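You operate a simulated robot arm through the tools that you are given. There is no shell and no other tool.

You are at the controls of a simulated robot arm. One attempt, no reset.

TASK
Switch the dryer off, then bring the Lot 65 plate out to the dryer table.
Fine: it lies on the upper rack; leave the door open and the rack out to air.

Only the result counts: the job must be done as asked and must still hold three seconds after the hand-in. Knocking over, shifting, dropping, spilling or breaking anything else fails it.

THE ROBOT
A 7-joint arm with a two-finger parallel gripper on a trunk, on a base that drives. Base frame: it is fixed to the floor where the robot stands at the start and does not move with it; the origin is under the middle of the robot, x ahead of it, y to its left, z up. Lengths are in m, angles in degrees, forces in N, time in s.
Its first joint turns from -166.0 to 166.0 degrees. Places, roughly: dryer cabinet [-1.4, -2.8, 0.6]; dryer dial [-1.2, -3.1, 1.1]; dryer door [-1.2, -3.1, 0.7]; dryer rack [-1.4, -2.8, 0.8]; grip plate [-1.25, -3, 0.75]; top of the dryer table [-1, -2.7, 0.7]. Payload 4.4 kg.
The TCP is the grasp point between the finger pads, 0.023 m short of the fingertips. In the tool frame z runs along the fingers and y along their closing line. The gripper opens to 0.094 m. The fingers are 0.038 m wide and 0.01 m thick; the gripper's body (0.054 by 0.096 m) begins 0.039 m behind the TCP.
Orientation is that of the tool frame in the base frame, as a unit quaternion [w, x, y, z]. With the fingers straight down and closing along the base's y, the tool's x points along the base's -x, its y along +y and its z along -z.

THE INTERFACE
- The arm moves only by the tool servo_tool. Its argument "commands" is a list that holds one entry, the list of rows, each a list of 7 numbers: the gripper command, from -1 (shut) to 1 (fully open), values between in proportion, then the shift along the tool's x, y, z in units of 100 mm (1.0 is 100 mm), then the turn, a rotation vector about the tool's x, y, z in units of 90 degrees (1.0 is 90 degrees). In form: [[[hand, dx, dy, dz, ax, ay, az], ...]]. A call has 1 to 20 rows; each row is the pose to reach, as a shift and turn from the pose commanded when the call began, along the tool's axes at that moment. A call with a number of a shift or a turn outside -1 to 1 is refused whole. Each row takes 0.2 s and may step no farther than 0.05 m and 8.6 degrees from the row before; otherwise, or with a gripper value out of range, the whole call is refused. Where a pose cannot be reached the arm comes as near as it can. A force on the tool above 50 N (or 10 N above the force at the start of the call, whichever is more), or a blocked arm, ends the call early, and 0.2 s more pass. Each finger travels about 0.108 m/s and halts on what it meets, pressing with about 44 N; the grip force reading is that of the motor and also rises with nothing between the fingers. The clock runs only during rows and for 0.2 s after the last one: add rows that repeat a pose to give the fingers time. It gives the time, the measured TCP pose, the force on the tool (base axes), the opening and the grip force at its end, in the units of the frame above (readings bear some noise), with the torque about the TCP (base axes, N m) and any sound that the robot's microphone picked up.
- Cameras (640 x 400 px; columns grow to the right, rows downward): "scene" is now at [0.1886, 0.2216, 1.4716]; the picture's right is [-0.17, -0.98, 0.00], its down [-0.54, 0.09, -0.84] and it looks along [0.82, -0.14, -0.55] (base axes); focal length 270 px, centre (320, 200). "wrist" rides on the gripper at [0.086, 0.016, -0.074] in the tool frame; the picture's right is [-0.18, 0.98, 0.00], its down [-0.58, -0.11, -0.81] and it looks along [-0.79, -0.15, 0.59] (tool axes); focal length 243 px, centre (320, 200). There is no depth. A picture from a camera that has moved, and an enlarged one, comes with that camera's place and axes in the base frame and with its lens.
- capture(camera): a new picture of that camera. It takes no simulated time.
- drive_base(legs): drives the robot by 1 to 6 legs, each [ahead, left, turn to the left] in m, m and degrees, along the robot's own axes; the way and the turn of a leg run together, so that a leg with both is an arc; at most 1.5 m and 180 degrees a leg. The arm and the cameras ride along, it lands a little off, and it stops where it bumps. It gives what a move gives.
- aim_head(pan, tilt): turns the head with the scene camera to pan (to the left, within 120 degrees either way) and tilt (down, from -29 to 69), counted from straight ahead of the robot. It gives what a move gives.
- inspect(camera, box): a new picture of the part [left, top, right, bottom] of that camera's present view, enlarged. It takes no simulated time.
- sign_off(): hands the job in; it is judged then, once.

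Places have to be worked out from the pictures, the camera data and where the tool is seen. Open the gripper and draw the arm clear of the work before you hand the job in, unless the task says otherwise.

The tools are called after "Request:" as name(argument=value, ...) on one line, values as JSON. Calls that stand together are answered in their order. servo_tool: Moves the arm, as the interface text tells. Its arguments: {"type":"object","properties":{"commands":{"type":"array","items":{"type":"array","items":{"type":"array","items":{"type":"number"}}}}},"required":["commands"]} The other tools are called the same way: drive_base (legs) drives the base; aim_head (pan, tilt) turns the head that bears the scene camera; capture (camera) takes a picture; inspect (camera, box) takes an enlarged picture of a part of a camera's view; sign_off () hands the job in.

At the start:

```text
time_s: 0.0
position: [0.5476, 0.1125, 1.1607]
ee_rot: [-0.001, 0.0, 1.0, 0.0]
wrist_force: [-0.2, -0.1, 0.1]
ft_torque: [-0.02, 0.03, -0.04]
opening: 0.0941
gripper_force: 0.0
robot x, y, heading: [-0.0031, -0.0002, -0.1]
head pan, tilt: [-9.9, 33.2]
```

scene: 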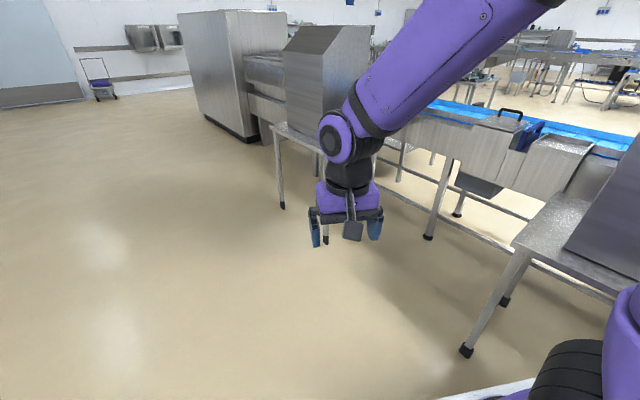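
wrist: 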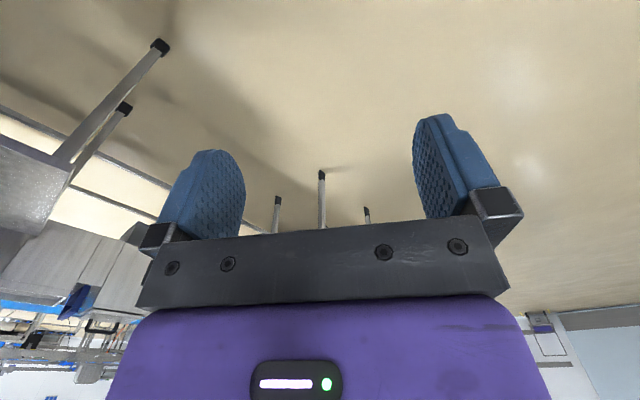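

The dryer lies behind and to the right of the robot (bearing about -117°). I turn the head that way to look before driving.

Request:
aim_head(pan=-115, tilt=20)

Request:
capture(camera="scene")

```text
time_s: 1.8
position: [0.548, 0.1118, 1.1626]
ee_rot: [0.001, 0.0, 1.0, -0.001]
wrist_force: [1.2, -1.0, 0.1]
ft_torque: [0.03, 0.02, 0.01]
opening: 0.0941
gripper_force: 0.1
robot x, y, heading: [-0.0017, -0.0021, -0.0]
head pan, tilt: [-115.0, 20.0]
```

```text
taken
camera scene: at [0.0616, 0.1525, 1.4926], right [-0.91, 0.42, 0.0], down [0.14, 0.31, -0.94], along [-0.4, -0.85, -0.34], focal length 270 px, centre (320, 200)
```

scene: 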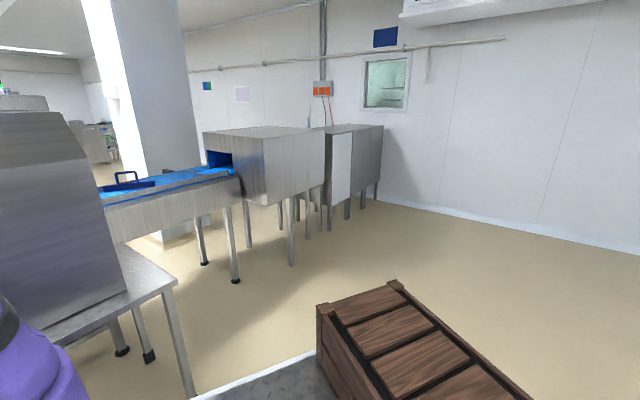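

I see a steel cabinet near column 340 beyond a conveyor tunnel. I zoom in to see its sides, its table and its front.

Request:
inspect(camera="scene", box=[200, 100, 440, 250])

Request:
inspect(camera="scene", box=[280, 100, 400, 175])

```text
2.67 times, centred on (320, 175) of scene
camera zoom: at [0.0616, 0.1525, 1.4926], right [-0.91, 0.42, 0.0], down [0.14, 0.31, -0.94], along [-0.4, -0.85, -0.34], focal length 720 px, centre (320, 267)
```

zoom: 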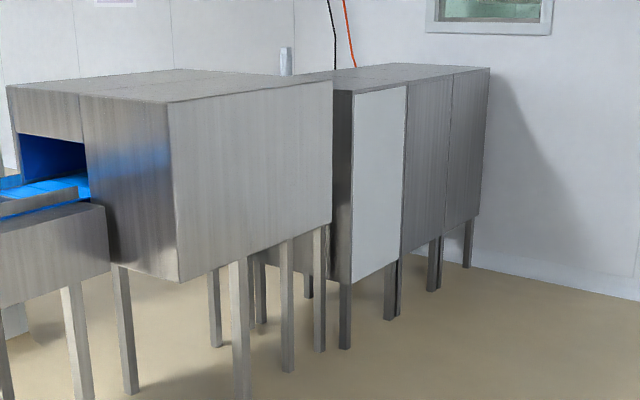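

```text
5.33 times, centred on (340, 138) of scene
camera zoom: at [0.0616, 0.1525, 1.4926], right [-0.91, 0.42, 0.0], down [0.14, 0.31, -0.94], along [-0.4, -0.85, -0.34], focal length 1440 px, centre (213, 533)
```

zoom: 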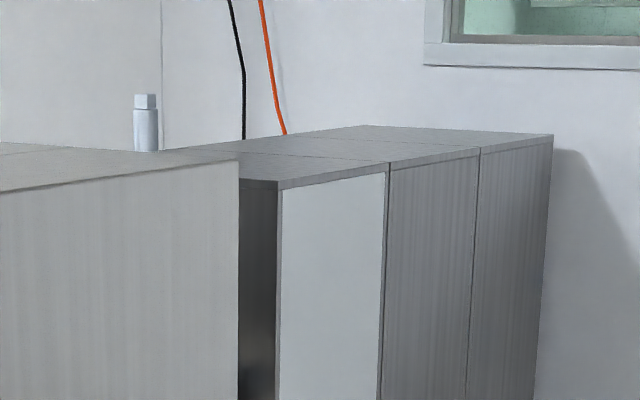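

The cabinets seem to stand with their backs to me, so the dryer front may face away, beyond the conveyor line. I look around further: other pans, and down at the crate beside the base.

Request:
aim_head(pan=-90, tilt=10)

Request:
capture(camera="scene")

Request:
aim_head(pan=-50, tilt=10)

Request:
capture(camera="scene")

Request:
aim_head(pan=-115, tilt=60)

Request:
capture(camera="scene")

```text
time_s: 2.7
position: [0.5477, 0.1126, 1.1617]
ee_rot: [0.0, 0.0, 1.0, 0.0]
wrist_force: [0.0, -0.1, 0.1]
ft_torque: [0.0, -0.02, -0.02]
opening: 0.094
gripper_force: 0.0
robot x, y, heading: [-0.0023, -0.0028, 0.0]
head pan, tilt: [-90.0, 10.0]
```

```text
taken
camera scene: at [0.1008, 0.1439, 1.5089], right [-1.0, 0.0, 0.0], down [0.0, 0.17, -0.98], along [0.0, -0.98, -0.17], focal length 270 px, centre (320, 200)
```

scene: 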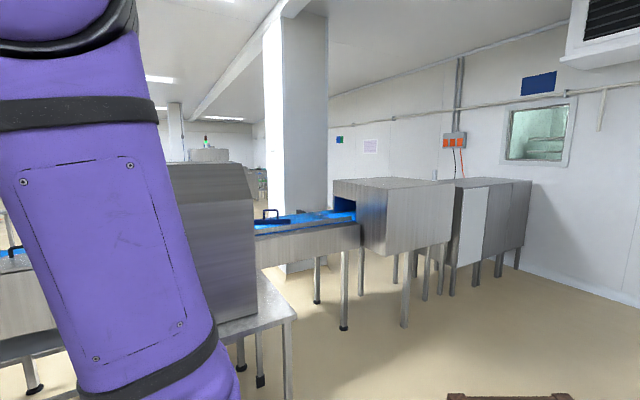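

```text
time_s: 3.8
position: [0.5477, 0.1124, 1.1628]
ee_rot: [0.0, 0.001, 1.0, 0.0]
wrist_force: [-1.2, 0.6, 0.3]
ft_torque: [-0.02, 0.01, 0.03]
opening: 0.0941
gripper_force: 0.1
robot x, y, heading: [0.0005, -0.0, 0.2]
head pan, tilt: [-50.0, 10.0]
```

```text
taken
camera scene: at [0.1606, 0.1656, 1.5089], right [-0.77, -0.64, 0.0], down [-0.11, 0.13, -0.98], along [0.63, -0.75, -0.17], focal length 270 px, centre (320, 200)
```

scene: 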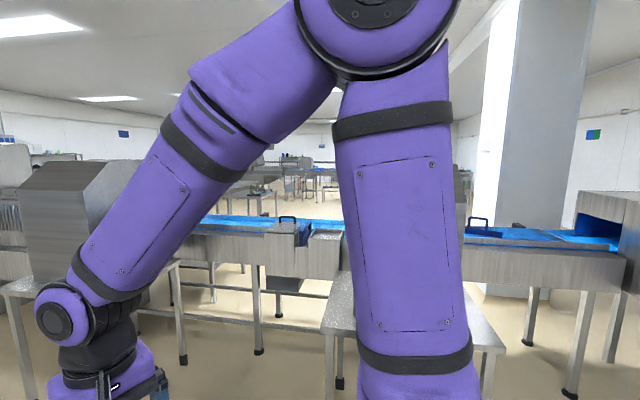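

```text
time_s: 5.1
position: [0.5473, 0.112, 1.1621]
ee_rot: [0.0, 0.0, 1.0, 0.0]
wrist_force: [0.3, -0.3, 0.5]
ft_torque: [0.0, -0.02, 0.0]
opening: 0.0941
gripper_force: 0.0
robot x, y, heading: [0.0018, -0.0014, -0.0]
head pan, tilt: [-115.0, 60.0]
```

```text
taken
camera scene: at [0.0728, 0.1764, 1.4345], right [-0.91, 0.42, 0.0], down [0.37, 0.78, -0.5], along [-0.21, -0.45, -0.87], focal length 270 px, centre (320, 200)
```

scene: 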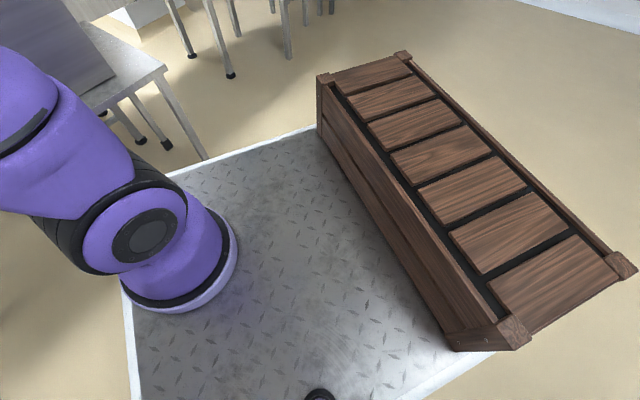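

The robot itself is a broad platform carrying a crate, with the arm mounted off to the head's right. I need its footprint before driving, so I look down in several directions.

Request:
aim_head(pan=-60, tilt=65)

Request:
capture(camera="scene")

Request:
aim_head(pan=10, tilt=60)

Request:
capture(camera="scene")

Request:
aim_head(pan=90, tilt=60)

Request:
capture(camera="scene")

Request:
aim_head(pan=-120, tilt=40)

Request:
capture(camera="scene")

```text
time_s: 6.4
position: [0.5478, 0.113, 1.162]
ee_rot: [0.0, 0.0, 1.0, 0.0]
wrist_force: [0.4, -0.9, 0.0]
ft_torque: [-0.03, 0.03, -0.01]
opening: 0.094
gripper_force: 0.0
robot x, y, heading: [0.0007, -0.0015, -0.0]
head pan, tilt: [-60.0, 65.0]
```

```text
taken
camera scene: at [0.1312, 0.1843, 1.4289], right [-0.87, -0.5, 0.0], down [-0.45, 0.79, -0.42], along [0.21, -0.37, -0.91], focal length 270 px, centre (320, 200)
```

scene: 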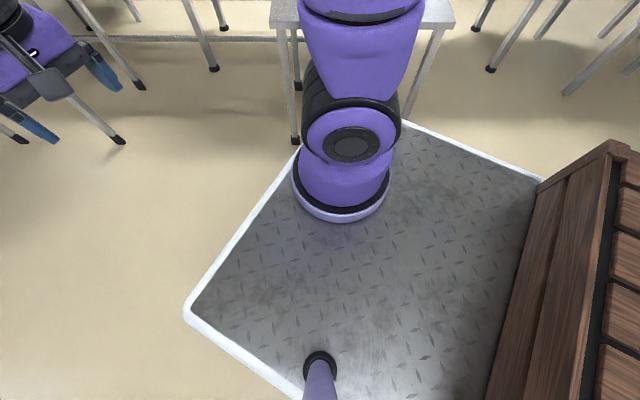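

```text
time_s: 7.8
position: [0.5462, 0.1123, 1.1618]
ee_rot: [0.0, 0.0, 1.0, 0.0]
wrist_force: [0.3, 0.2, 0.3]
ft_torque: [0.0, 0.01, -0.01]
opening: 0.0938
gripper_force: 0.1
robot x, y, heading: [0.0018, -0.0005, -0.4]
head pan, tilt: [10.0, 60.0]
```

```text
taken
camera scene: at [0.1665, 0.2484, 1.4345], right [0.17, -0.98, 0.0], down [-0.85, -0.15, -0.5], along [0.49, 0.09, -0.87], focal length 270 px, centre (320, 200)
```

scene: 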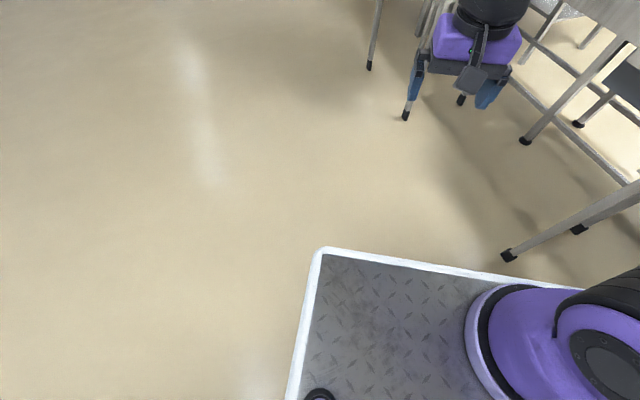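

```text
time_s: 9.3
position: [0.5476, 0.1122, 1.162]
ee_rot: [0.0, 0.0, 1.0, 0.0]
wrist_force: [-0.6, -0.8, -0.5]
ft_torque: [0.01, 0.0, -0.03]
opening: 0.0937
gripper_force: 0.0
robot x, y, heading: [-0.0007, 0.0005, 0.2]
head pan, tilt: [90.0, 60.0]
```

```text
taken
camera scene: at [0.1009, 0.3036, 1.4345], right [1.0, 0.0, 0.0], down [0.0, -0.87, -0.5], along [0.0, 0.5, -0.87], focal length 270 px, centre (320, 200)
```

scene: 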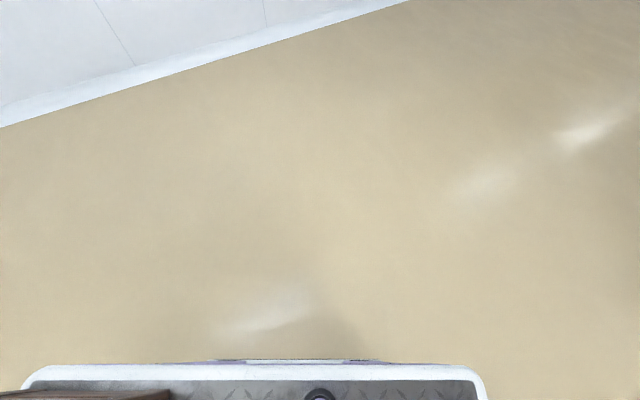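

```text
time_s: 12.4
position: [0.5471, 0.1134, 1.1616]
ee_rot: [0.001, 0.0, 1.0, 0.0]
wrist_force: [0.0, 0.0, 0.0]
ft_torque: [0.02, 0.0, 0.0]
opening: 0.094
gripper_force: 0.1
robot x, y, heading: [0.0024, -0.0009, 0.1]
head pan, tilt: [-120.0, 40.0]
```

```text
taken
camera scene: at [0.0584, 0.1633, 1.4612], right [-0.87, 0.5, 0.0], down [0.32, 0.56, -0.77], along [-0.38, -0.66, -0.64], focal length 270 px, centre (320, 200)
```

scene: 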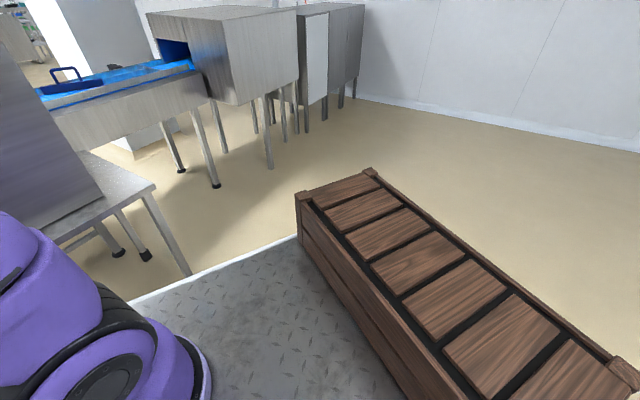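

The robot's body is roughly a ±0.37 × ±0.28 m box with the arm near its front. The dryer's front faces away from me across a conveyor line that runs about 30° to my x-axis. I turn left on the spot to see the part of the line that the arm hid, looking for a passage.

Request:
drive_base(legs=[[0, 0, 60]])

Request:
aim_head(pan=-100, tilt=12)

Request:
capture(camera="scene")

Request:
aim_head(pan=-30, tilt=12)

Request:
capture(camera="scene")

Request:
aim_head(pan=20, tilt=12)

Request:
capture(camera="scene")

```text
time_s: 15.3
position: [0.1899, 0.5261, 1.1618]
ee_rot: [0.001, -0.489, 0.872, 0.0]
wrist_force: [0.6, -0.4, 0.3]
ft_torque: [0.04, -0.02, 0.0]
opening: 0.0944
gripper_force: 0.2
robot x, y, heading: [-0.0028, 0.0041, 58.5]
head pan, tilt: [-120.0, 40.0]
```

```text
time_s: 16.3
position: [0.1903, 0.5266, 1.1621]
ee_rot: [0.0, -0.489, 0.873, 0.001]
wrist_force: [0.1, -0.1, -0.6]
ft_torque: [-0.02, 0.0, 0.02]
opening: 0.0942
gripper_force: 0.1
robot x, y, heading: [0.0025, -0.0008, 58.6]
head pan, tilt: [-100.0, 12.0]
```

```text
taken
camera scene: at [-0.0777, 0.1481, 1.5056], right [-0.66, -0.75, 0.0], down [-0.16, 0.14, -0.98], along [0.73, -0.65, -0.21], focal length 270 px, centre (320, 200)
```

scene: 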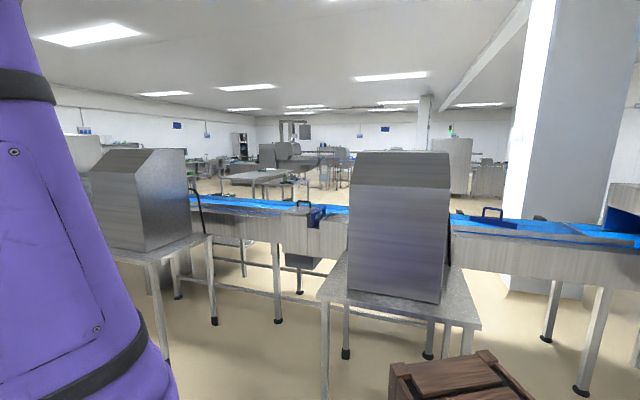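

```text
time_s: 17.7
position: [0.1898, 0.5259, 1.1623]
ee_rot: [-0.001, -0.49, 0.872, -0.001]
wrist_force: [-0.4, -0.7, 0.5]
ft_torque: [-0.02, 0.03, 0.03]
opening: 0.0939
gripper_force: 0.0
robot x, y, heading: [0.0001, -0.0003, 58.4]
head pan, tilt: [-30.0, 12.0]
```

```text
taken
camera scene: at [-0.0657, 0.2544, 1.5057], right [0.48, -0.88, 0.0], down [-0.18, -0.1, -0.98], along [0.86, 0.47, -0.21], focal length 270 px, centre (320, 200)
```

scene: 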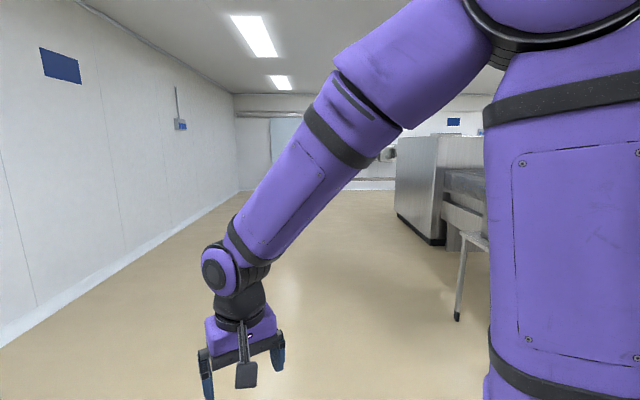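

```text
time_s: 18.9
position: [0.1899, 0.5261, 1.1623]
ee_rot: [0.001, -0.489, 0.872, -0.001]
wrist_force: [0.5, 0.4, -0.7]
ft_torque: [0.0, -0.01, -0.02]
opening: 0.0942
gripper_force: 0.1
robot x, y, heading: [0.0029, 0.0005, 58.7]
head pan, tilt: [20.0, 12.0]
```

```text
taken
camera scene: at [-0.129, 0.3012, 1.5057], right [0.98, -0.2, 0.0], down [-0.04, -0.2, -0.98], along [0.19, 0.96, -0.21], focal length 270 px, centre (320, 200)
```

scene: 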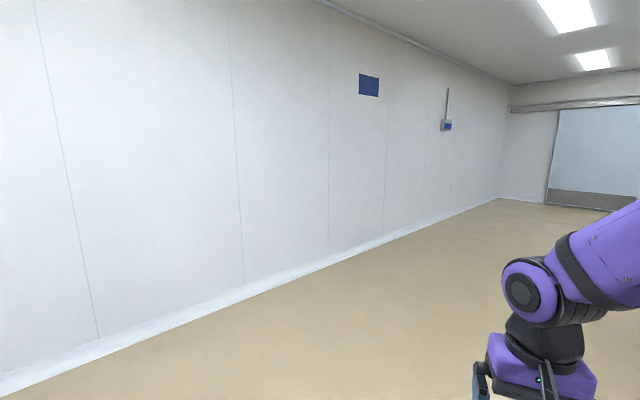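

The line is unbroken from the dryer to a big box whose far end is near u≈5.5 m along the line (direction ~30°). The lane on this side is open, so I'll drive around that far end, starting with 4.5 m along the lane.

Request:
drive_base(legs=[[0, 0, -28.5], [1.5, 0, 0], [1.5, 0, 0], [1.5, 0, 0]])

Request:
aim_head(pan=20, tilt=12)

Request:
capture(camera="scene")

Request:
aim_head(pan=-75, tilt=12)

Request:
capture(camera="scene")

```text
time_s: 41.8
position: [4.2677, 2.7214, 1.1621]
ee_rot: [0.0, -0.272, 0.962, 0.0]
wrist_force: [0.3, -0.1, -0.6]
ft_torque: [-0.02, 0.02, -0.02]
opening: 0.0942
gripper_force: 0.1
robot x, y, heading: [3.8597, 2.3401, 31.4]
head pan, tilt: [20.0, 12.0]
```

```text
time_s: 42.4
position: [4.2674, 2.7215, 1.1617]
ee_rot: [0.0, -0.272, 0.962, 0.0]
wrist_force: [-0.7, 0.0, -0.1]
ft_torque: [-0.02, -0.02, 0.02]
opening: 0.0937
gripper_force: 0.0
robot x, y, heading: [3.8598, 2.3387, 31.9]
head pan, tilt: [20.0, 12.0]
```

```text
taken
camera scene: at [3.8808, 2.6657, 1.5057], right [0.78, -0.62, 0.0], down [-0.13, -0.16, -0.98], along [0.61, 0.77, -0.21], focal length 270 px, centre (320, 200)
```

scene: 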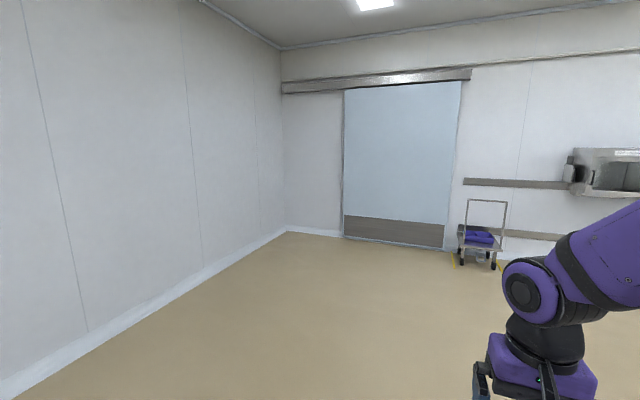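

```text
time_s: 44.1
position: [4.2671, 2.7198, 1.1624]
ee_rot: [0.0, -0.271, 0.962, 0.0]
wrist_force: [1.0, 0.6, 0.0]
ft_torque: [0.04, 0.02, 0.05]
opening: 0.094
gripper_force: 0.0
robot x, y, heading: [3.8556, 2.34, 31.7]
head pan, tilt: [-75.0, 12.0]
```

```text
taken
camera scene: at [3.8907, 2.5286, 1.5057], right [-0.69, -0.73, 0.0], down [-0.15, 0.14, -0.98], along [0.71, -0.67, -0.21], focal length 270 px, centre (320, 200)
```

scene: 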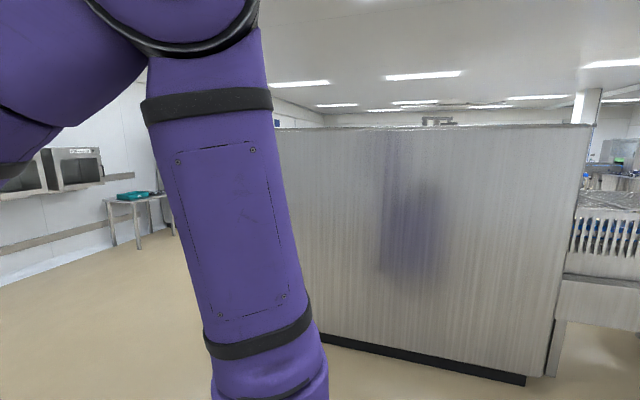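

I'm at u≈4.5, v≈0.1; the big box face lies at v≈-1.53. I drive 2.1 m further along the lane, correcting heading, and then look to the right around its end.

Request:
drive_base(legs=[[1.1, 0, -2], [1.0, 0, 0]])

Request:
aim_head(pan=-110, tilt=15)

Request:
capture(camera="scene")

```text
time_s: 54.6
position: [6.1076, 3.7684, 1.1624]
ee_rot: [0.0, -0.248, 0.969, 0.0]
wrist_force: [-0.4, -1.6, -0.2]
ft_torque: [-0.01, -0.02, -0.01]
opening: 0.0942
gripper_force: 0.1
robot x, y, heading: [5.6801, 3.4046, 28.7]
head pan, tilt: [-75.0, 12.0]
```

```text
time_s: 55.6
position: [6.1066, 3.7675, 1.1623]
ee_rot: [0.0, -0.248, 0.969, 0.0]
wrist_force: [0.0, 0.1, -0.1]
ft_torque: [0.01, -0.03, 0.01]
opening: 0.0939
gripper_force: 0.0
robot x, y, heading: [5.6783, 3.4064, 28.8]
head pan, tilt: [-110.0, 15.0]
```

```text
taken
camera scene: at [5.6702, 3.5713, 1.5008], right [-0.99, -0.15, 0.0], down [-0.04, 0.26, -0.97], along [0.15, -0.95, -0.26], focal length 270 px, centre (320, 200)
```

scene: 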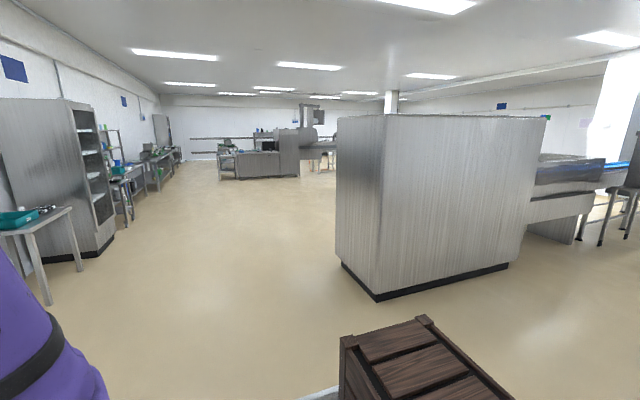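

The box's end is at u≈5.47, v from -1.5 to -2.26, with open floor beyond. I turn right to face across the line and drive 3 m past the box end, then look along its far side.

Request:
drive_base(legs=[[0, 0, -88.7], [1.5, 0, 0], [1.5, 0, 0]])

Request:
aim_head(pan=-95, tilt=15)

Request:
capture(camera="scene")

```text
time_s: 73.8
position: [7.7092, 0.4991, 1.1609]
ee_rot: [0.0, 0.475, 0.88, -0.001]
wrist_force: [-0.7, 0.3, 0.6]
ft_torque: [-0.01, 0.02, -0.01]
opening: 0.0941
gripper_force: 0.0
robot x, y, heading: [7.3143, 0.8962, -56.5]
head pan, tilt: [-110.0, 15.0]
```

```text
time_s: 74.5
position: [7.7086, 0.5006, 1.1614]
ee_rot: [0.0, 0.473, 0.881, 0.0]
wrist_force: [-0.1, 0.6, 0.1]
ft_torque: [0.02, -0.01, 0.02]
opening: 0.094
gripper_force: 0.2
robot x, y, heading: [7.3149, 0.8953, -56.7]
head pan, tilt: [-95.0, 15.0]
```

```text
taken
camera scene: at [7.484, 0.8985, 1.5008], right [-0.48, 0.88, 0.0], down [0.23, 0.12, -0.97], along [-0.85, -0.46, -0.26], focal length 270 px, centre (320, 200)
```

scene: 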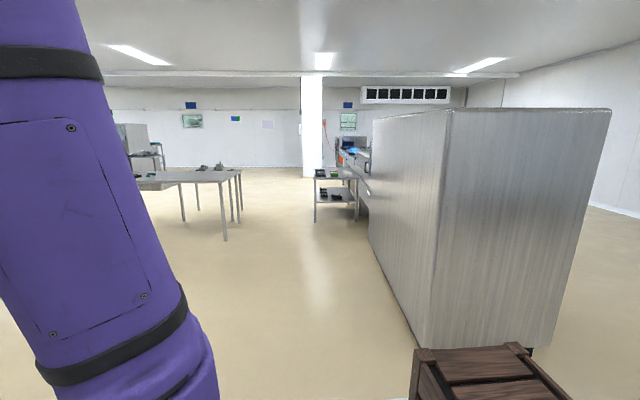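

I'm at u≈6.78, v≈-2.88. There's a cart by the line (corner u≈2.7, v≈-2.93) and tables at v≈-4.2, so I plan the lane at v≈-3.55: advance 0.65 m, turn right to face -u, and take another look.

Request:
drive_base(legs=[[0.65, 0, 0], [0, 0, -93.3], [1.5, 0, 0]])

Request:
aim_head(pan=5, tilt=15)

Request:
capture(camera="scene")

```text
time_s: 89.0
position: [6.0102, -0.7843, 1.1627]
ee_rot: [0.0, 0.961, 0.276, 0.001]
wrist_force: [-1.0, -0.1, -0.5]
ft_torque: [-0.01, -0.03, 0.0]
opening: 0.0939
gripper_force: 0.0
robot x, y, heading: [6.4135, -0.3986, -148.1]
head pan, tilt: [-95.0, 15.0]
```

```text
time_s: 90.7
position: [6.011, -0.7839, 1.1618]
ee_rot: [0.0, 0.961, 0.276, 0.0]
wrist_force: [-1.0, 0.2, 0.7]
ft_torque: [0.03, 0.03, 0.01]
opening: 0.0939
gripper_force: 0.0
robot x, y, heading: [6.4187, -0.3995, -148.0]
head pan, tilt: [5.0, 15.0]
```

```text
taken
camera scene: at [6.3818, -0.7049, 1.5008], right [-0.6, 0.8, 0.0], down [0.21, 0.16, -0.97], along [-0.77, -0.58, -0.26], focal length 270 px, centre (320, 200)
```

scene: 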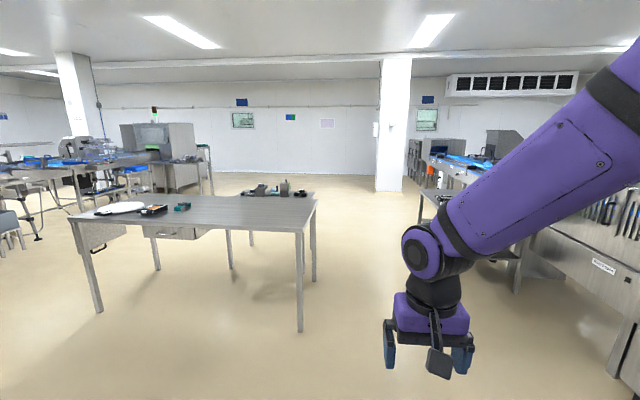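

The table's near edge is at v≈-4.12 and the cart at v≈-2.93; I'm centred at v≈-3.55. I straighten the heading by -2° and drive 3 m through the gap.

Request:
drive_base(legs=[[0, 0, -2], [1.5, 0, 0], [1.5, 0, 0]])

Request:
aim_head(pan=-20, tilt=15)

Request:
capture(camera="scene")

```text
time_s: 105.9
position: [3.288, -2.2293, 1.1633]
ee_rot: [0.0, 0.97, 0.243, 0.0]
wrist_force: [-0.4, -0.9, 0.5]
ft_torque: [-0.01, 0.01, 0.01]
opening: 0.0939
gripper_force: 0.0
robot x, y, heading: [3.7181, -1.8705, -151.7]
head pan, tilt: [5.0, 15.0]
```

```text
time_s: 106.8
position: [3.2878, -2.2291, 1.1609]
ee_rot: [0.0, 0.97, 0.244, 0.0]
wrist_force: [-0.1, -1.2, 0.5]
ft_torque: [-0.01, -0.01, 0.02]
opening: 0.0941
gripper_force: 0.1
robot x, y, heading: [3.7172, -1.8731, -151.7]
head pan, tilt: [-20.0, 15.0]
```

```text
taken
camera scene: at [3.6488, -2.1381, 1.5008], right [-0.14, 0.99, 0.0], down [0.26, 0.04, -0.97], along [-0.96, -0.14, -0.26], focal length 270 px, centre (320, 200)
```

scene: 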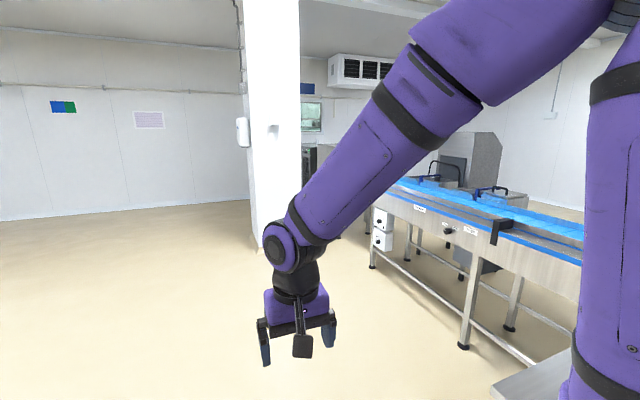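

The pillar spans roughly u -1.7…-1.05, v -3.3…-2.9, so I'll pass it on its far side at v≈-3.9. I drive 3 m ahead while sliding left a little.

Request:
drive_base(legs=[[1.5, 0.2, 1.7], [1.5, 0.2, 0]])

Request:
aim_head(pan=10, tilt=15)

Request:
capture(camera="scene")

Request:
aim_head(pan=-60, tilt=15)

Request:
capture(camera="scene")

```text
refused: leg 1 is longer than a leg can be; nothing moved
```

```text
time_s: 107.7
position: [3.2876, -2.2289, 1.1622]
ee_rot: [-0.001, 0.97, 0.243, 0.0]
wrist_force: [-0.8, -1.2, 0.0]
ft_torque: [0.0, 0.0, 0.05]
opening: 0.0939
gripper_force: 0.1
robot x, y, heading: [3.716, -1.875, -151.9]
head pan, tilt: [10.0, 15.0]
```

```text
taken
camera scene: at [3.6678, -2.1824, 1.5008], right [-0.62, 0.79, 0.0], down [0.2, 0.16, -0.97], along [-0.76, -0.6, -0.26], focal length 270 px, centre (320, 200)
```

scene: 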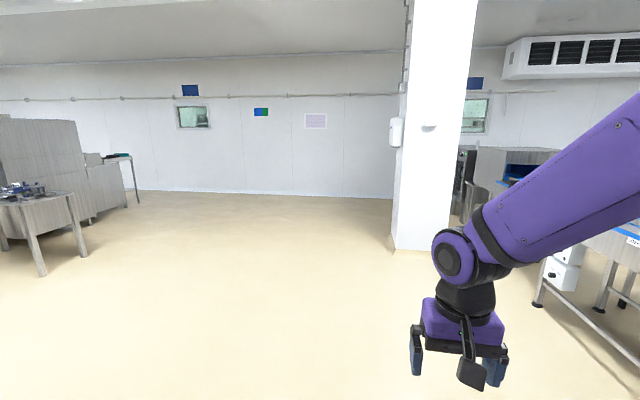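

```text
time_s: 109.1
position: [3.2881, -2.2292, 1.1609]
ee_rot: [0.0, 0.97, 0.244, 0.0]
wrist_force: [0.5, 0.3, -1.5]
ft_torque: [0.0, 0.02, -0.03]
opening: 0.094
gripper_force: 0.1
robot x, y, heading: [3.7175, -1.8747, -152.2]
head pan, tilt: [-60.0, 15.0]
```

```text
taken
camera scene: at [3.6618, -2.0755, 1.5008], right [0.53, 0.85, 0.0], down [0.22, -0.14, -0.97], along [-0.82, 0.51, -0.26], focal length 270 px, centre (320, 200)
```

scene: 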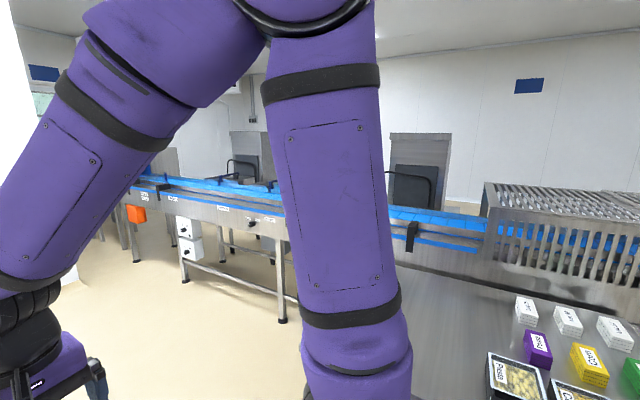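

The leg was too long in total; I repeat with 1.4 m legs.

Request:
drive_base(legs=[[1.4, 0.2, 2], [1.4, 0.2, 0]])

Request:
aim_head(pan=10, tilt=15)

Request:
capture(camera="scene")

```text
time_s: 122.7
position: [1.0326, -3.8934, 1.1617]
ee_rot: [0.0, 0.968, 0.25, 0.0]
wrist_force: [-0.2, 0.2, -0.2]
ft_torque: [-0.05, -0.01, 0.03]
opening: 0.094
gripper_force: 0.0
robot x, y, heading: [1.4538, -3.5314, -151.2]
head pan, tilt: [-60.0, 15.0]
```

```text
time_s: 124.1
position: [1.0326, -3.8918, 1.1614]
ee_rot: [0.0, 0.968, 0.25, 0.0]
wrist_force: [-0.2, 0.3, -0.8]
ft_torque: [-0.01, 0.0, -0.01]
opening: 0.094
gripper_force: 0.0
robot x, y, heading: [1.4577, -3.5287, -151.3]
head pan, tilt: [10.0, 15.0]
```

```text
taken
camera scene: at [1.4117, -3.8414, 1.5008], right [-0.63, 0.78, 0.0], down [0.2, 0.16, -0.97], along [-0.75, -0.61, -0.26], focal length 270 px, centre (320, 200)
```

scene: 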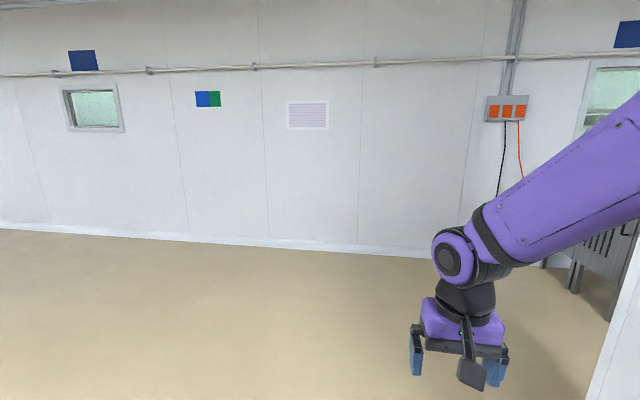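

I'm at u≈-0.50, v≈-3.79, with about 0.3 m to the pillar on my right. I continue 2 m along -u past it and look right toward the dryer front.

Request:
drive_base(legs=[[1.4, 0, 1.3], [0.6, 0, 0]])

Request:
aim_head(pan=-95, tilt=25)

Request:
capture(camera="scene")

```text
time_s: 134.2
position: [-0.6562, -4.9742, 1.1625]
ee_rot: [0.0, 0.959, 0.284, -0.001]
wrist_force: [0.6, -0.5, 0.2]
ft_torque: [0.06, 0.01, 0.02]
opening: 0.094
gripper_force: 0.1
robot x, y, heading: [-0.2556, -4.5838, -147.1]
head pan, tilt: [10.0, 15.0]
```

```text
time_s: 136.0
position: [-0.6562, -4.976, 1.1617]
ee_rot: [0.0, 0.959, 0.284, 0.0]
wrist_force: [0.2, -0.1, 0.2]
ft_torque: [0.02, -0.02, 0.04]
opening: 0.094
gripper_force: 0.1
robot x, y, heading: [-0.2556, -4.5835, -147.1]
head pan, tilt: [-95.0, 25.0]
```

```text
taken
camera scene: at [-0.2569, -4.7515, 1.4846], right [0.88, 0.47, 0.0], down [0.2, -0.37, -0.91], along [-0.43, 0.8, -0.42], focal length 270 px, centre (320, 200)
```

scene: 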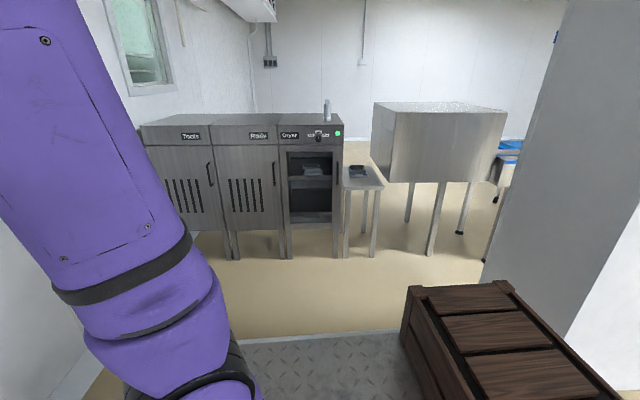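

The dryer is now visible: the right-most of three cabinets labelled Tools, Racks(?) and Dryer, with a small table on its right. I zoom in for detail.

Request:
inspect(camera="scene", box=[240, 90, 400, 190])

Request:
inspect(camera="scene", box=[270, 110, 350, 160])

Request:
inspect(camera="scene", box=[270, 145, 400, 230])

```text
4.00 times, centred on (320, 140) of scene
camera zoom: at [-0.2569, -4.7515, 1.4846], right [0.88, 0.47, 0.0], down [0.2, -0.37, -0.91], along [-0.43, 0.8, -0.42], focal length 1080 px, centre (320, 440)
```

zoom: 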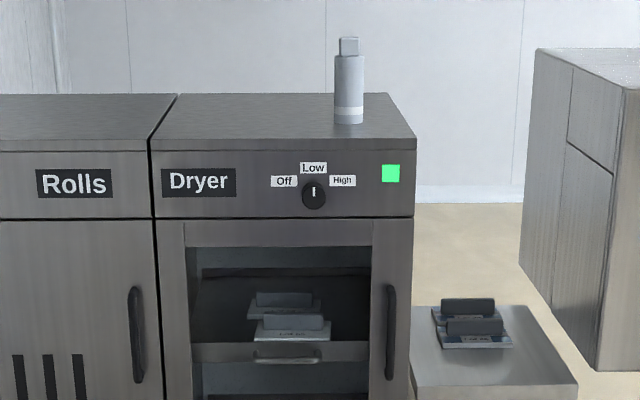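

```text
8.00 times, centred on (310, 135) of scene
camera zoom: at [-0.2569, -4.7515, 1.4846], right [0.88, 0.47, 0.0], down [0.2, -0.37, -0.91], along [-0.43, 0.8, -0.42], focal length 2159 px, centre (400, 720)
```

zoom: 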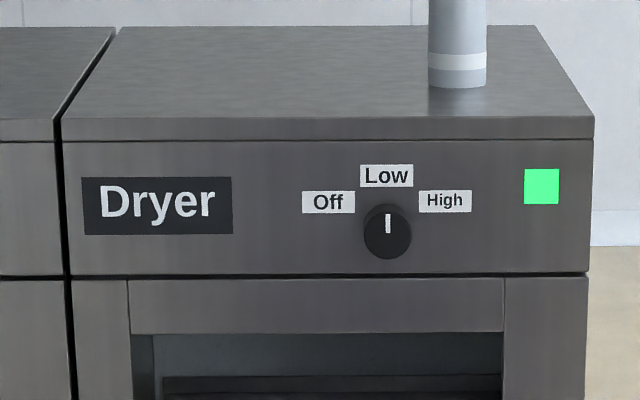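

```text
4.71 times, centred on (335, 188) of scene
camera zoom: at [-0.2569, -4.7515, 1.4846], right [0.88, 0.47, 0.0], down [0.2, -0.37, -0.91], along [-0.43, 0.8, -0.42], focal length 1270 px, centre (249, 259)
```

zoom: 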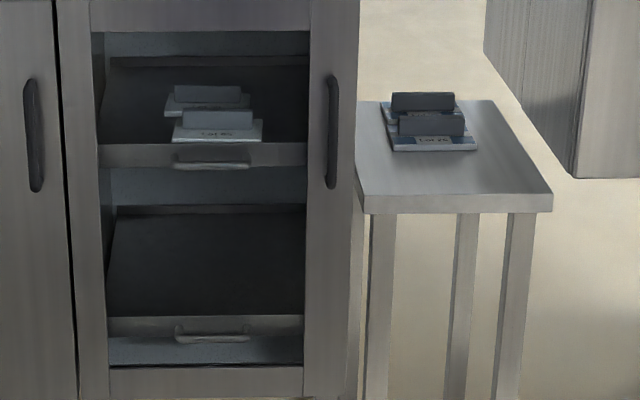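

The dryer reads "Low" with its green lamp lit; the door is framed with a handle on its right side (hinge left), and two plates stand on the upper rack, with two others already on the table. I turn to face the cabinet and approach to about 1.2 m first for a better look.

Request:
drive_base(legs=[[0, 0, -91], [0.6, -0.05, 0]])

Request:
aim_head(pan=-5, tilt=30)

Request:
capture(camera="scene")

Request:
capture(camera="wrist")

```text
time_s: 143.1
position: [-0.9566, -3.6668, 1.1617]
ee_rot: [0.0, 0.883, -0.47, 0.0]
wrist_force: [-0.1, 0.2, 0.6]
ft_torque: [-0.02, 0.0, 0.03]
opening: 0.0941
gripper_force: 0.1
robot x, y, heading: [-0.5561, -4.0559, 124.4]
head pan, tilt: [-95.0, 25.0]
```

```text
time_s: 144.8
position: [-0.9576, -3.6667, 1.1616]
ee_rot: [-0.001, 0.883, -0.47, 0.0]
wrist_force: [0.3, -0.9, -0.3]
ft_torque: [-0.02, -0.02, -0.01]
opening: 0.0938
gripper_force: 0.0
robot x, y, heading: [-0.5555, -4.0555, 123.9]
head pan, tilt: [-5.0, 30.0]
```

```text
taken
camera scene: at [-0.8513, -4.0252, 1.4766], right [0.87, 0.48, 0.0], down [0.24, -0.44, -0.87], along [-0.42, 0.76, -0.5], focal length 270 px, centre (320, 200)
```

scene: 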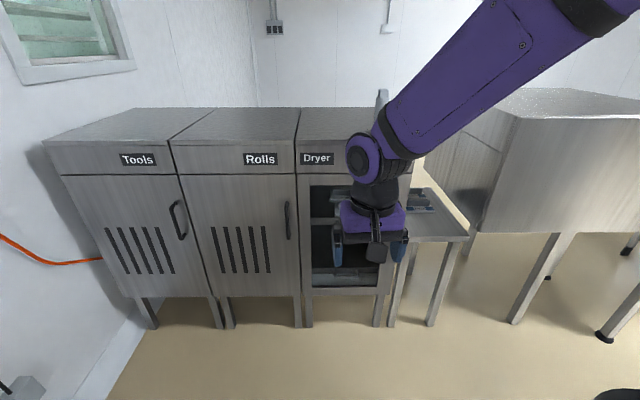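

```text
taken
camera wrist: at [-0.9224, -3.7475, 1.2368], right [-0.92, -0.4, 0.0], down [-0.24, 0.54, 0.81], along [-0.32, 0.74, -0.59], focal length 243 px, centre (320, 200)
```

wrist: 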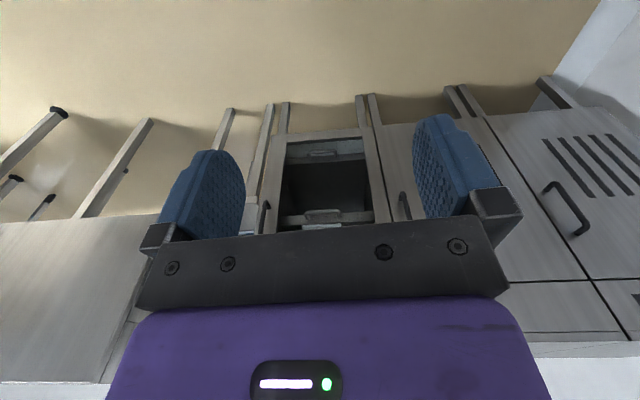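

The arm hides the dryer from the head camera. I shift the tool 0.3 m to the right (tool -y), which is clear space, in order to survey the cabinet.

Request:
servo_tool(commands=[[[1, 0, -0.5, 0, 0, 0, 0], [1, 0, -1, 0, 0, 0, 0]]])

Request:
servo_tool(commands=[[[1, 0, -0.5, 0, 0, 0, 0], [1, 0, -1, 0, 0, 0, 0]]])

Request:
servo_tool(commands=[[[1, 0, -0.5, 0, 0, 0, 0], [1, 0, -1, 0, 0, 0, 0], [1, 0, -1, 0, 0, 0, 0]]])

Request:
capture(camera="scene")

```text
time_s: 145.4
position: [-0.874, -3.6084, 1.1631]
ee_rot: [0.0, 0.884, -0.468, 0.0]
wrist_force: [-0.9, -0.1, 0.8]
ft_torque: [0.02, 0.0, -0.02]
opening: 0.0941
gripper_force: 0.1
robot x, y, heading: [-0.5583, -4.0591, 123.8]
head pan, tilt: [-5.0, 30.0]
```

```text
time_s: 146.0
position: [-0.791, -3.5534, 1.1621]
ee_rot: [0.0, 0.883, -0.469, -0.001]
wrist_force: [0.9, 0.6, -0.7]
ft_torque: [0.03, -0.01, 0.02]
opening: 0.0942
gripper_force: 0.0
robot x, y, heading: [-0.5547, -4.0537, 123.9]
head pan, tilt: [-5.0, 30.0]
```

```text
time_s: 146.8
position: [-0.7088, -3.4981, 1.1642]
ee_rot: [0.0, 0.883, -0.469, 0.0]
wrist_force: [0.2, -0.1, 0.1]
ft_torque: [0.02, 0.0, 0.01]
opening: 0.0941
gripper_force: 0.0
robot x, y, heading: [-0.5568, -4.0601, 124.2]
head pan, tilt: [-5.0, 30.0]
```

```text
taken
camera scene: at [-0.8513, -4.0253, 1.4766], right [0.87, 0.48, 0.0], down [0.24, -0.44, -0.87], along [-0.42, 0.76, -0.5], focal length 270 px, centre (320, 200)
```

scene: 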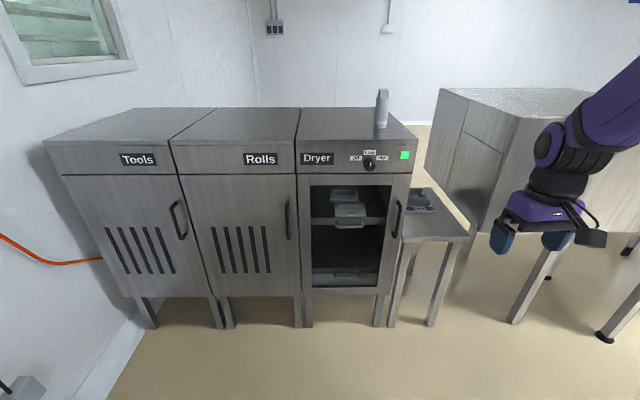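

Clear view now. I zoom on the dryer's control panel, the window with the racks, and the table with its plates.

Request:
inspect(camera="scene", box=[290, 130, 420, 215])

Request:
inspect(camera="scene", box=[300, 180, 420, 260])

Request:
inspect(camera="scene", box=[380, 175, 480, 240])

Request:
inspect(camera="scene", box=[280, 220, 440, 340])

```text
4.71 times, centred on (355, 172) of scene
camera zoom: at [-0.8513, -4.0253, 1.4766], right [0.87, 0.48, 0.0], down [0.24, -0.44, -0.87], along [-0.42, 0.76, -0.5], focal length 1270 px, centre (155, 329)
```

zoom: 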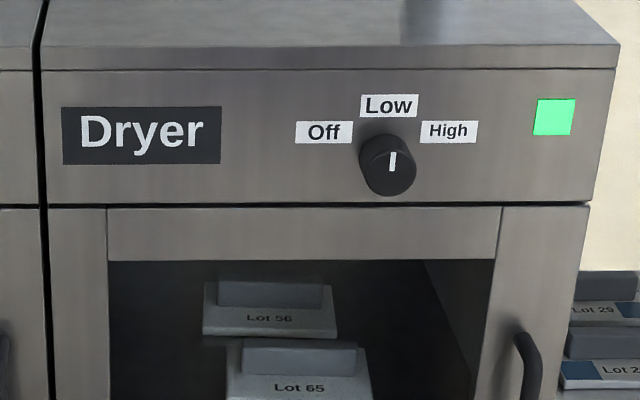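

```text
5.00 times, centred on (360, 220) of scene
camera zoom: at [-0.8513, -4.0253, 1.4766], right [0.87, 0.48, 0.0], down [0.24, -0.44, -0.87], along [-0.42, 0.76, -0.5], focal length 1350 px, centre (120, 100)
```

zoom: 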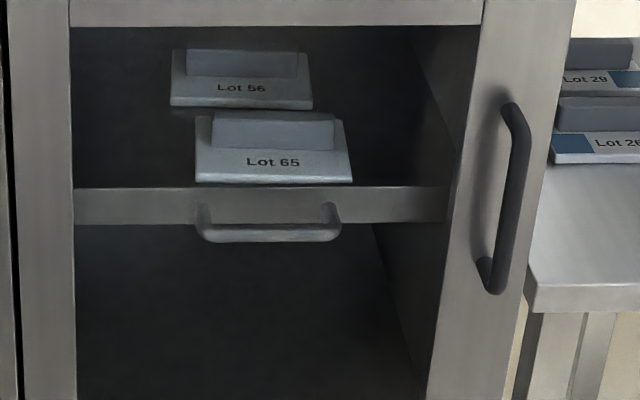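

```text
6.15 times, centred on (430, 208) of scene
camera zoom: at [-0.8513, -4.0253, 1.4766], right [0.87, 0.48, 0.0], down [0.24, -0.44, -0.87], along [-0.42, 0.76, -0.5], focal length 1661 px, centre (-357, 154)
```

zoom: 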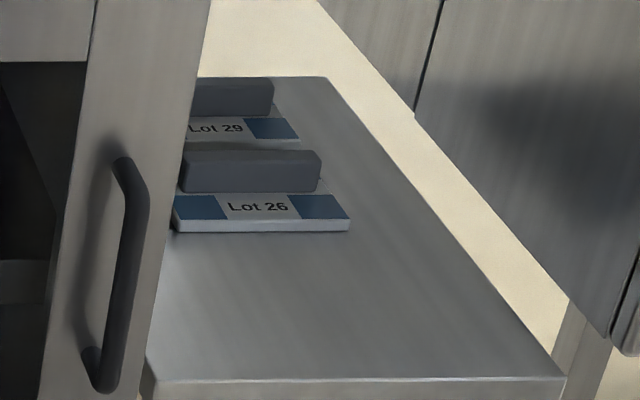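

```text
3.33 times, centred on (360, 280) of scene
camera zoom: at [-0.8513, -4.0253, 1.4766], right [0.87, 0.48, 0.0], down [0.24, -0.44, -0.87], along [-0.42, 0.76, -0.5], focal length 900 px, centre (187, -67)
```

zoom: 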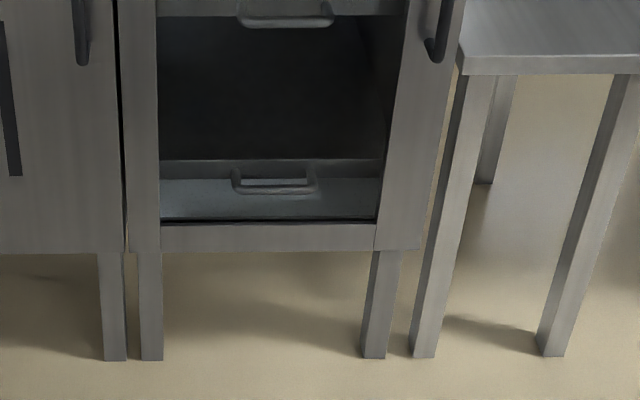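

From two views I triangulate (u along the line at 30°, v into the cabinets): the dial's face at u≈-2.543, v≈-2.12, z≈1.088, the panel at v≈-2.085, and the door handle at u≈-2.405, z 0.74–0.90. Lot 65 is the front plate on the upper rack (Lot 56 stands behind it). I move the base 0.2 m closer and square it to the cabinet.

Request:
drive_base(legs=[[0.2, 0, -4]])

Request:
aim_head(pan=-5, tilt=35)

Request:
capture(camera="scene")

```text
time_s: 148.4
position: [-0.7774, -3.3177, 1.1624]
ee_rot: [0.0, 0.867, -0.499, -0.001]
wrist_force: [0.5, -0.3, 0.3]
ft_torque: [0.03, 0.01, 0.01]
opening: 0.0941
gripper_force: 0.0
robot x, y, heading: [-0.6637, -3.8889, 120.2]
head pan, tilt: [-5.0, 30.0]
```

```text
time_s: 149.1
position: [-0.7763, -3.3194, 1.1627]
ee_rot: [0.0, 0.866, -0.499, 0.0]
wrist_force: [0.3, 1.0, 0.9]
ft_torque: [0.0, 0.0, 0.01]
opening: 0.0942
gripper_force: 0.2
robot x, y, heading: [-0.6643, -3.8879, 120.1]
head pan, tilt: [-5.0, 35.0]
```

```text
taken
camera scene: at [-0.954, -3.8373, 1.4688], right [0.91, 0.42, 0.0], down [0.24, -0.52, -0.82], along [-0.35, 0.74, -0.57], focal length 270 px, centre (320, 200)
```

scene: 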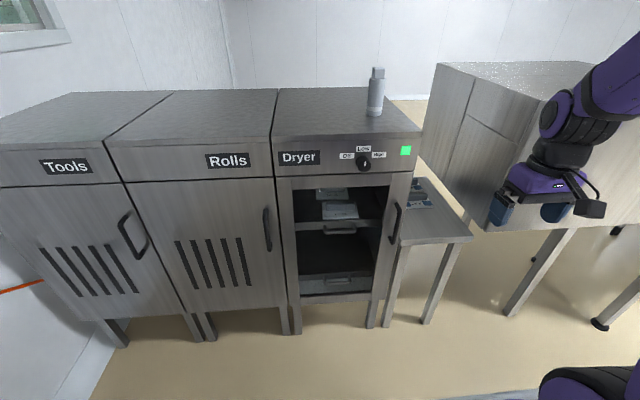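

The base is now at u≈-2.519, v≈-3.036, square to the cabinet; the TCP is at u≈-2.332, v≈-2.485. I move the tool 0.2 m left and 0.2 m forward, then pitch it up to point at the cabinet.

Request:
servo_tool(commands=[[[1, -0.33, 0.33, 0, 0, 0, 0], [1, -0.66, 0.66, 0, 0, 0, 0], [1, -1, 1, 0, 0, 0, 0]]])

Request:
servo_tool(commands=[[[1, -0.33, 0.33, 0, 0, 0, 0], [1, -0.66, 0.66, 0, 0, 0, 0], [1, -1, 1, 0, 0, 0, 0], [1, -1, 1, 0, 0, 0, 0]]])

Request:
servo_tool(commands=[[[1, 0, 0, 0, 0, -0.09, 0], [1, 0, 0, 0, 0, -0.18, 0], [1, 0, 0, 0, 0, -0.27, 0], [1, 0, 0, 0, 0, -0.36, 0], [1, 0, 0, 0, 0, -0.45, 0], [1, 0, 0, 0, 0, -0.54, 0], [1, 0, 0, 0, 0, -0.63, 0], [1, 0, 0, 0, 0, -0.72, 0], [1, 0, 0, 0, 0, -0.81, 0], [1, 0, 0, 0, 0, -0.9, 0], [1, 0, 0, 0, 0, -0.95, 0], [1, 0, 0, 0, 0, -1.0, 0], [1, 0, 0, 0, 0, -1.0, 0]]])

Request:
capture(camera="scene")

Request:
capture(camera="wrist")

```text
time_s: 149.8
position: [-0.9126, -3.2831, 1.1633]
ee_rot: [0.0, 0.867, -0.499, 0.0]
wrist_force: [0.5, -0.8, 0.2]
ft_torque: [-0.01, 0.04, 0.01]
opening: 0.0942
gripper_force: 0.1
robot x, y, heading: [-0.6667, -3.8885, 119.9]
head pan, tilt: [-5.0, 35.0]
```

```text
time_s: 150.8
position: [-1.052, -3.2489, 1.161]
ee_rot: [0.0, 0.867, -0.498, 0.0]
wrist_force: [0.4, -0.2, 0.2]
ft_torque: [0.02, 0.01, 0.0]
opening: 0.0938
gripper_force: 0.1
robot x, y, heading: [-0.6632, -3.8889, 120.3]
head pan, tilt: [-5.0, 35.0]
```

```text
time_s: 153.7
position: [-1.0508, -3.2471, 1.1623]
ee_rot: [-0.353, 0.613, -0.353, -0.613]
wrist_force: [-0.4, 0.1, 0.2]
ft_torque: [0.03, 0.02, 0.0]
opening: 0.0939
gripper_force: 0.1
robot x, y, heading: [-0.6604, -3.888, 120.0]
head pan, tilt: [-5.0, 35.0]
```

```text
taken
camera scene: at [-0.954, -3.8374, 1.4688], right [0.91, 0.42, 0.0], down [0.24, -0.52, -0.82], along [-0.35, 0.74, -0.57], focal length 270 px, centre (320, 200)
```

scene: 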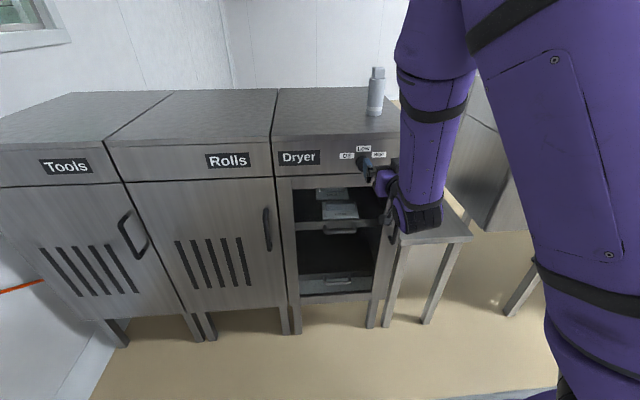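

```text
taken
camera wrist: at [-1.0277, -3.3186, 1.0762], right [-0.85, -0.49, 0.18], down [0.5, -0.64, 0.58], along [-0.17, 0.59, 0.79], focal length 243 px, centre (320, 200)
```

wrist: 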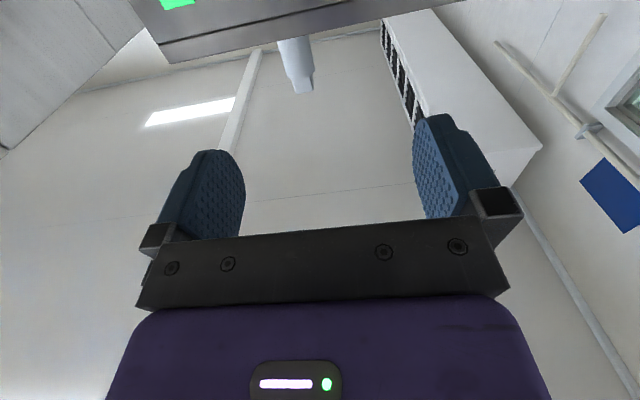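

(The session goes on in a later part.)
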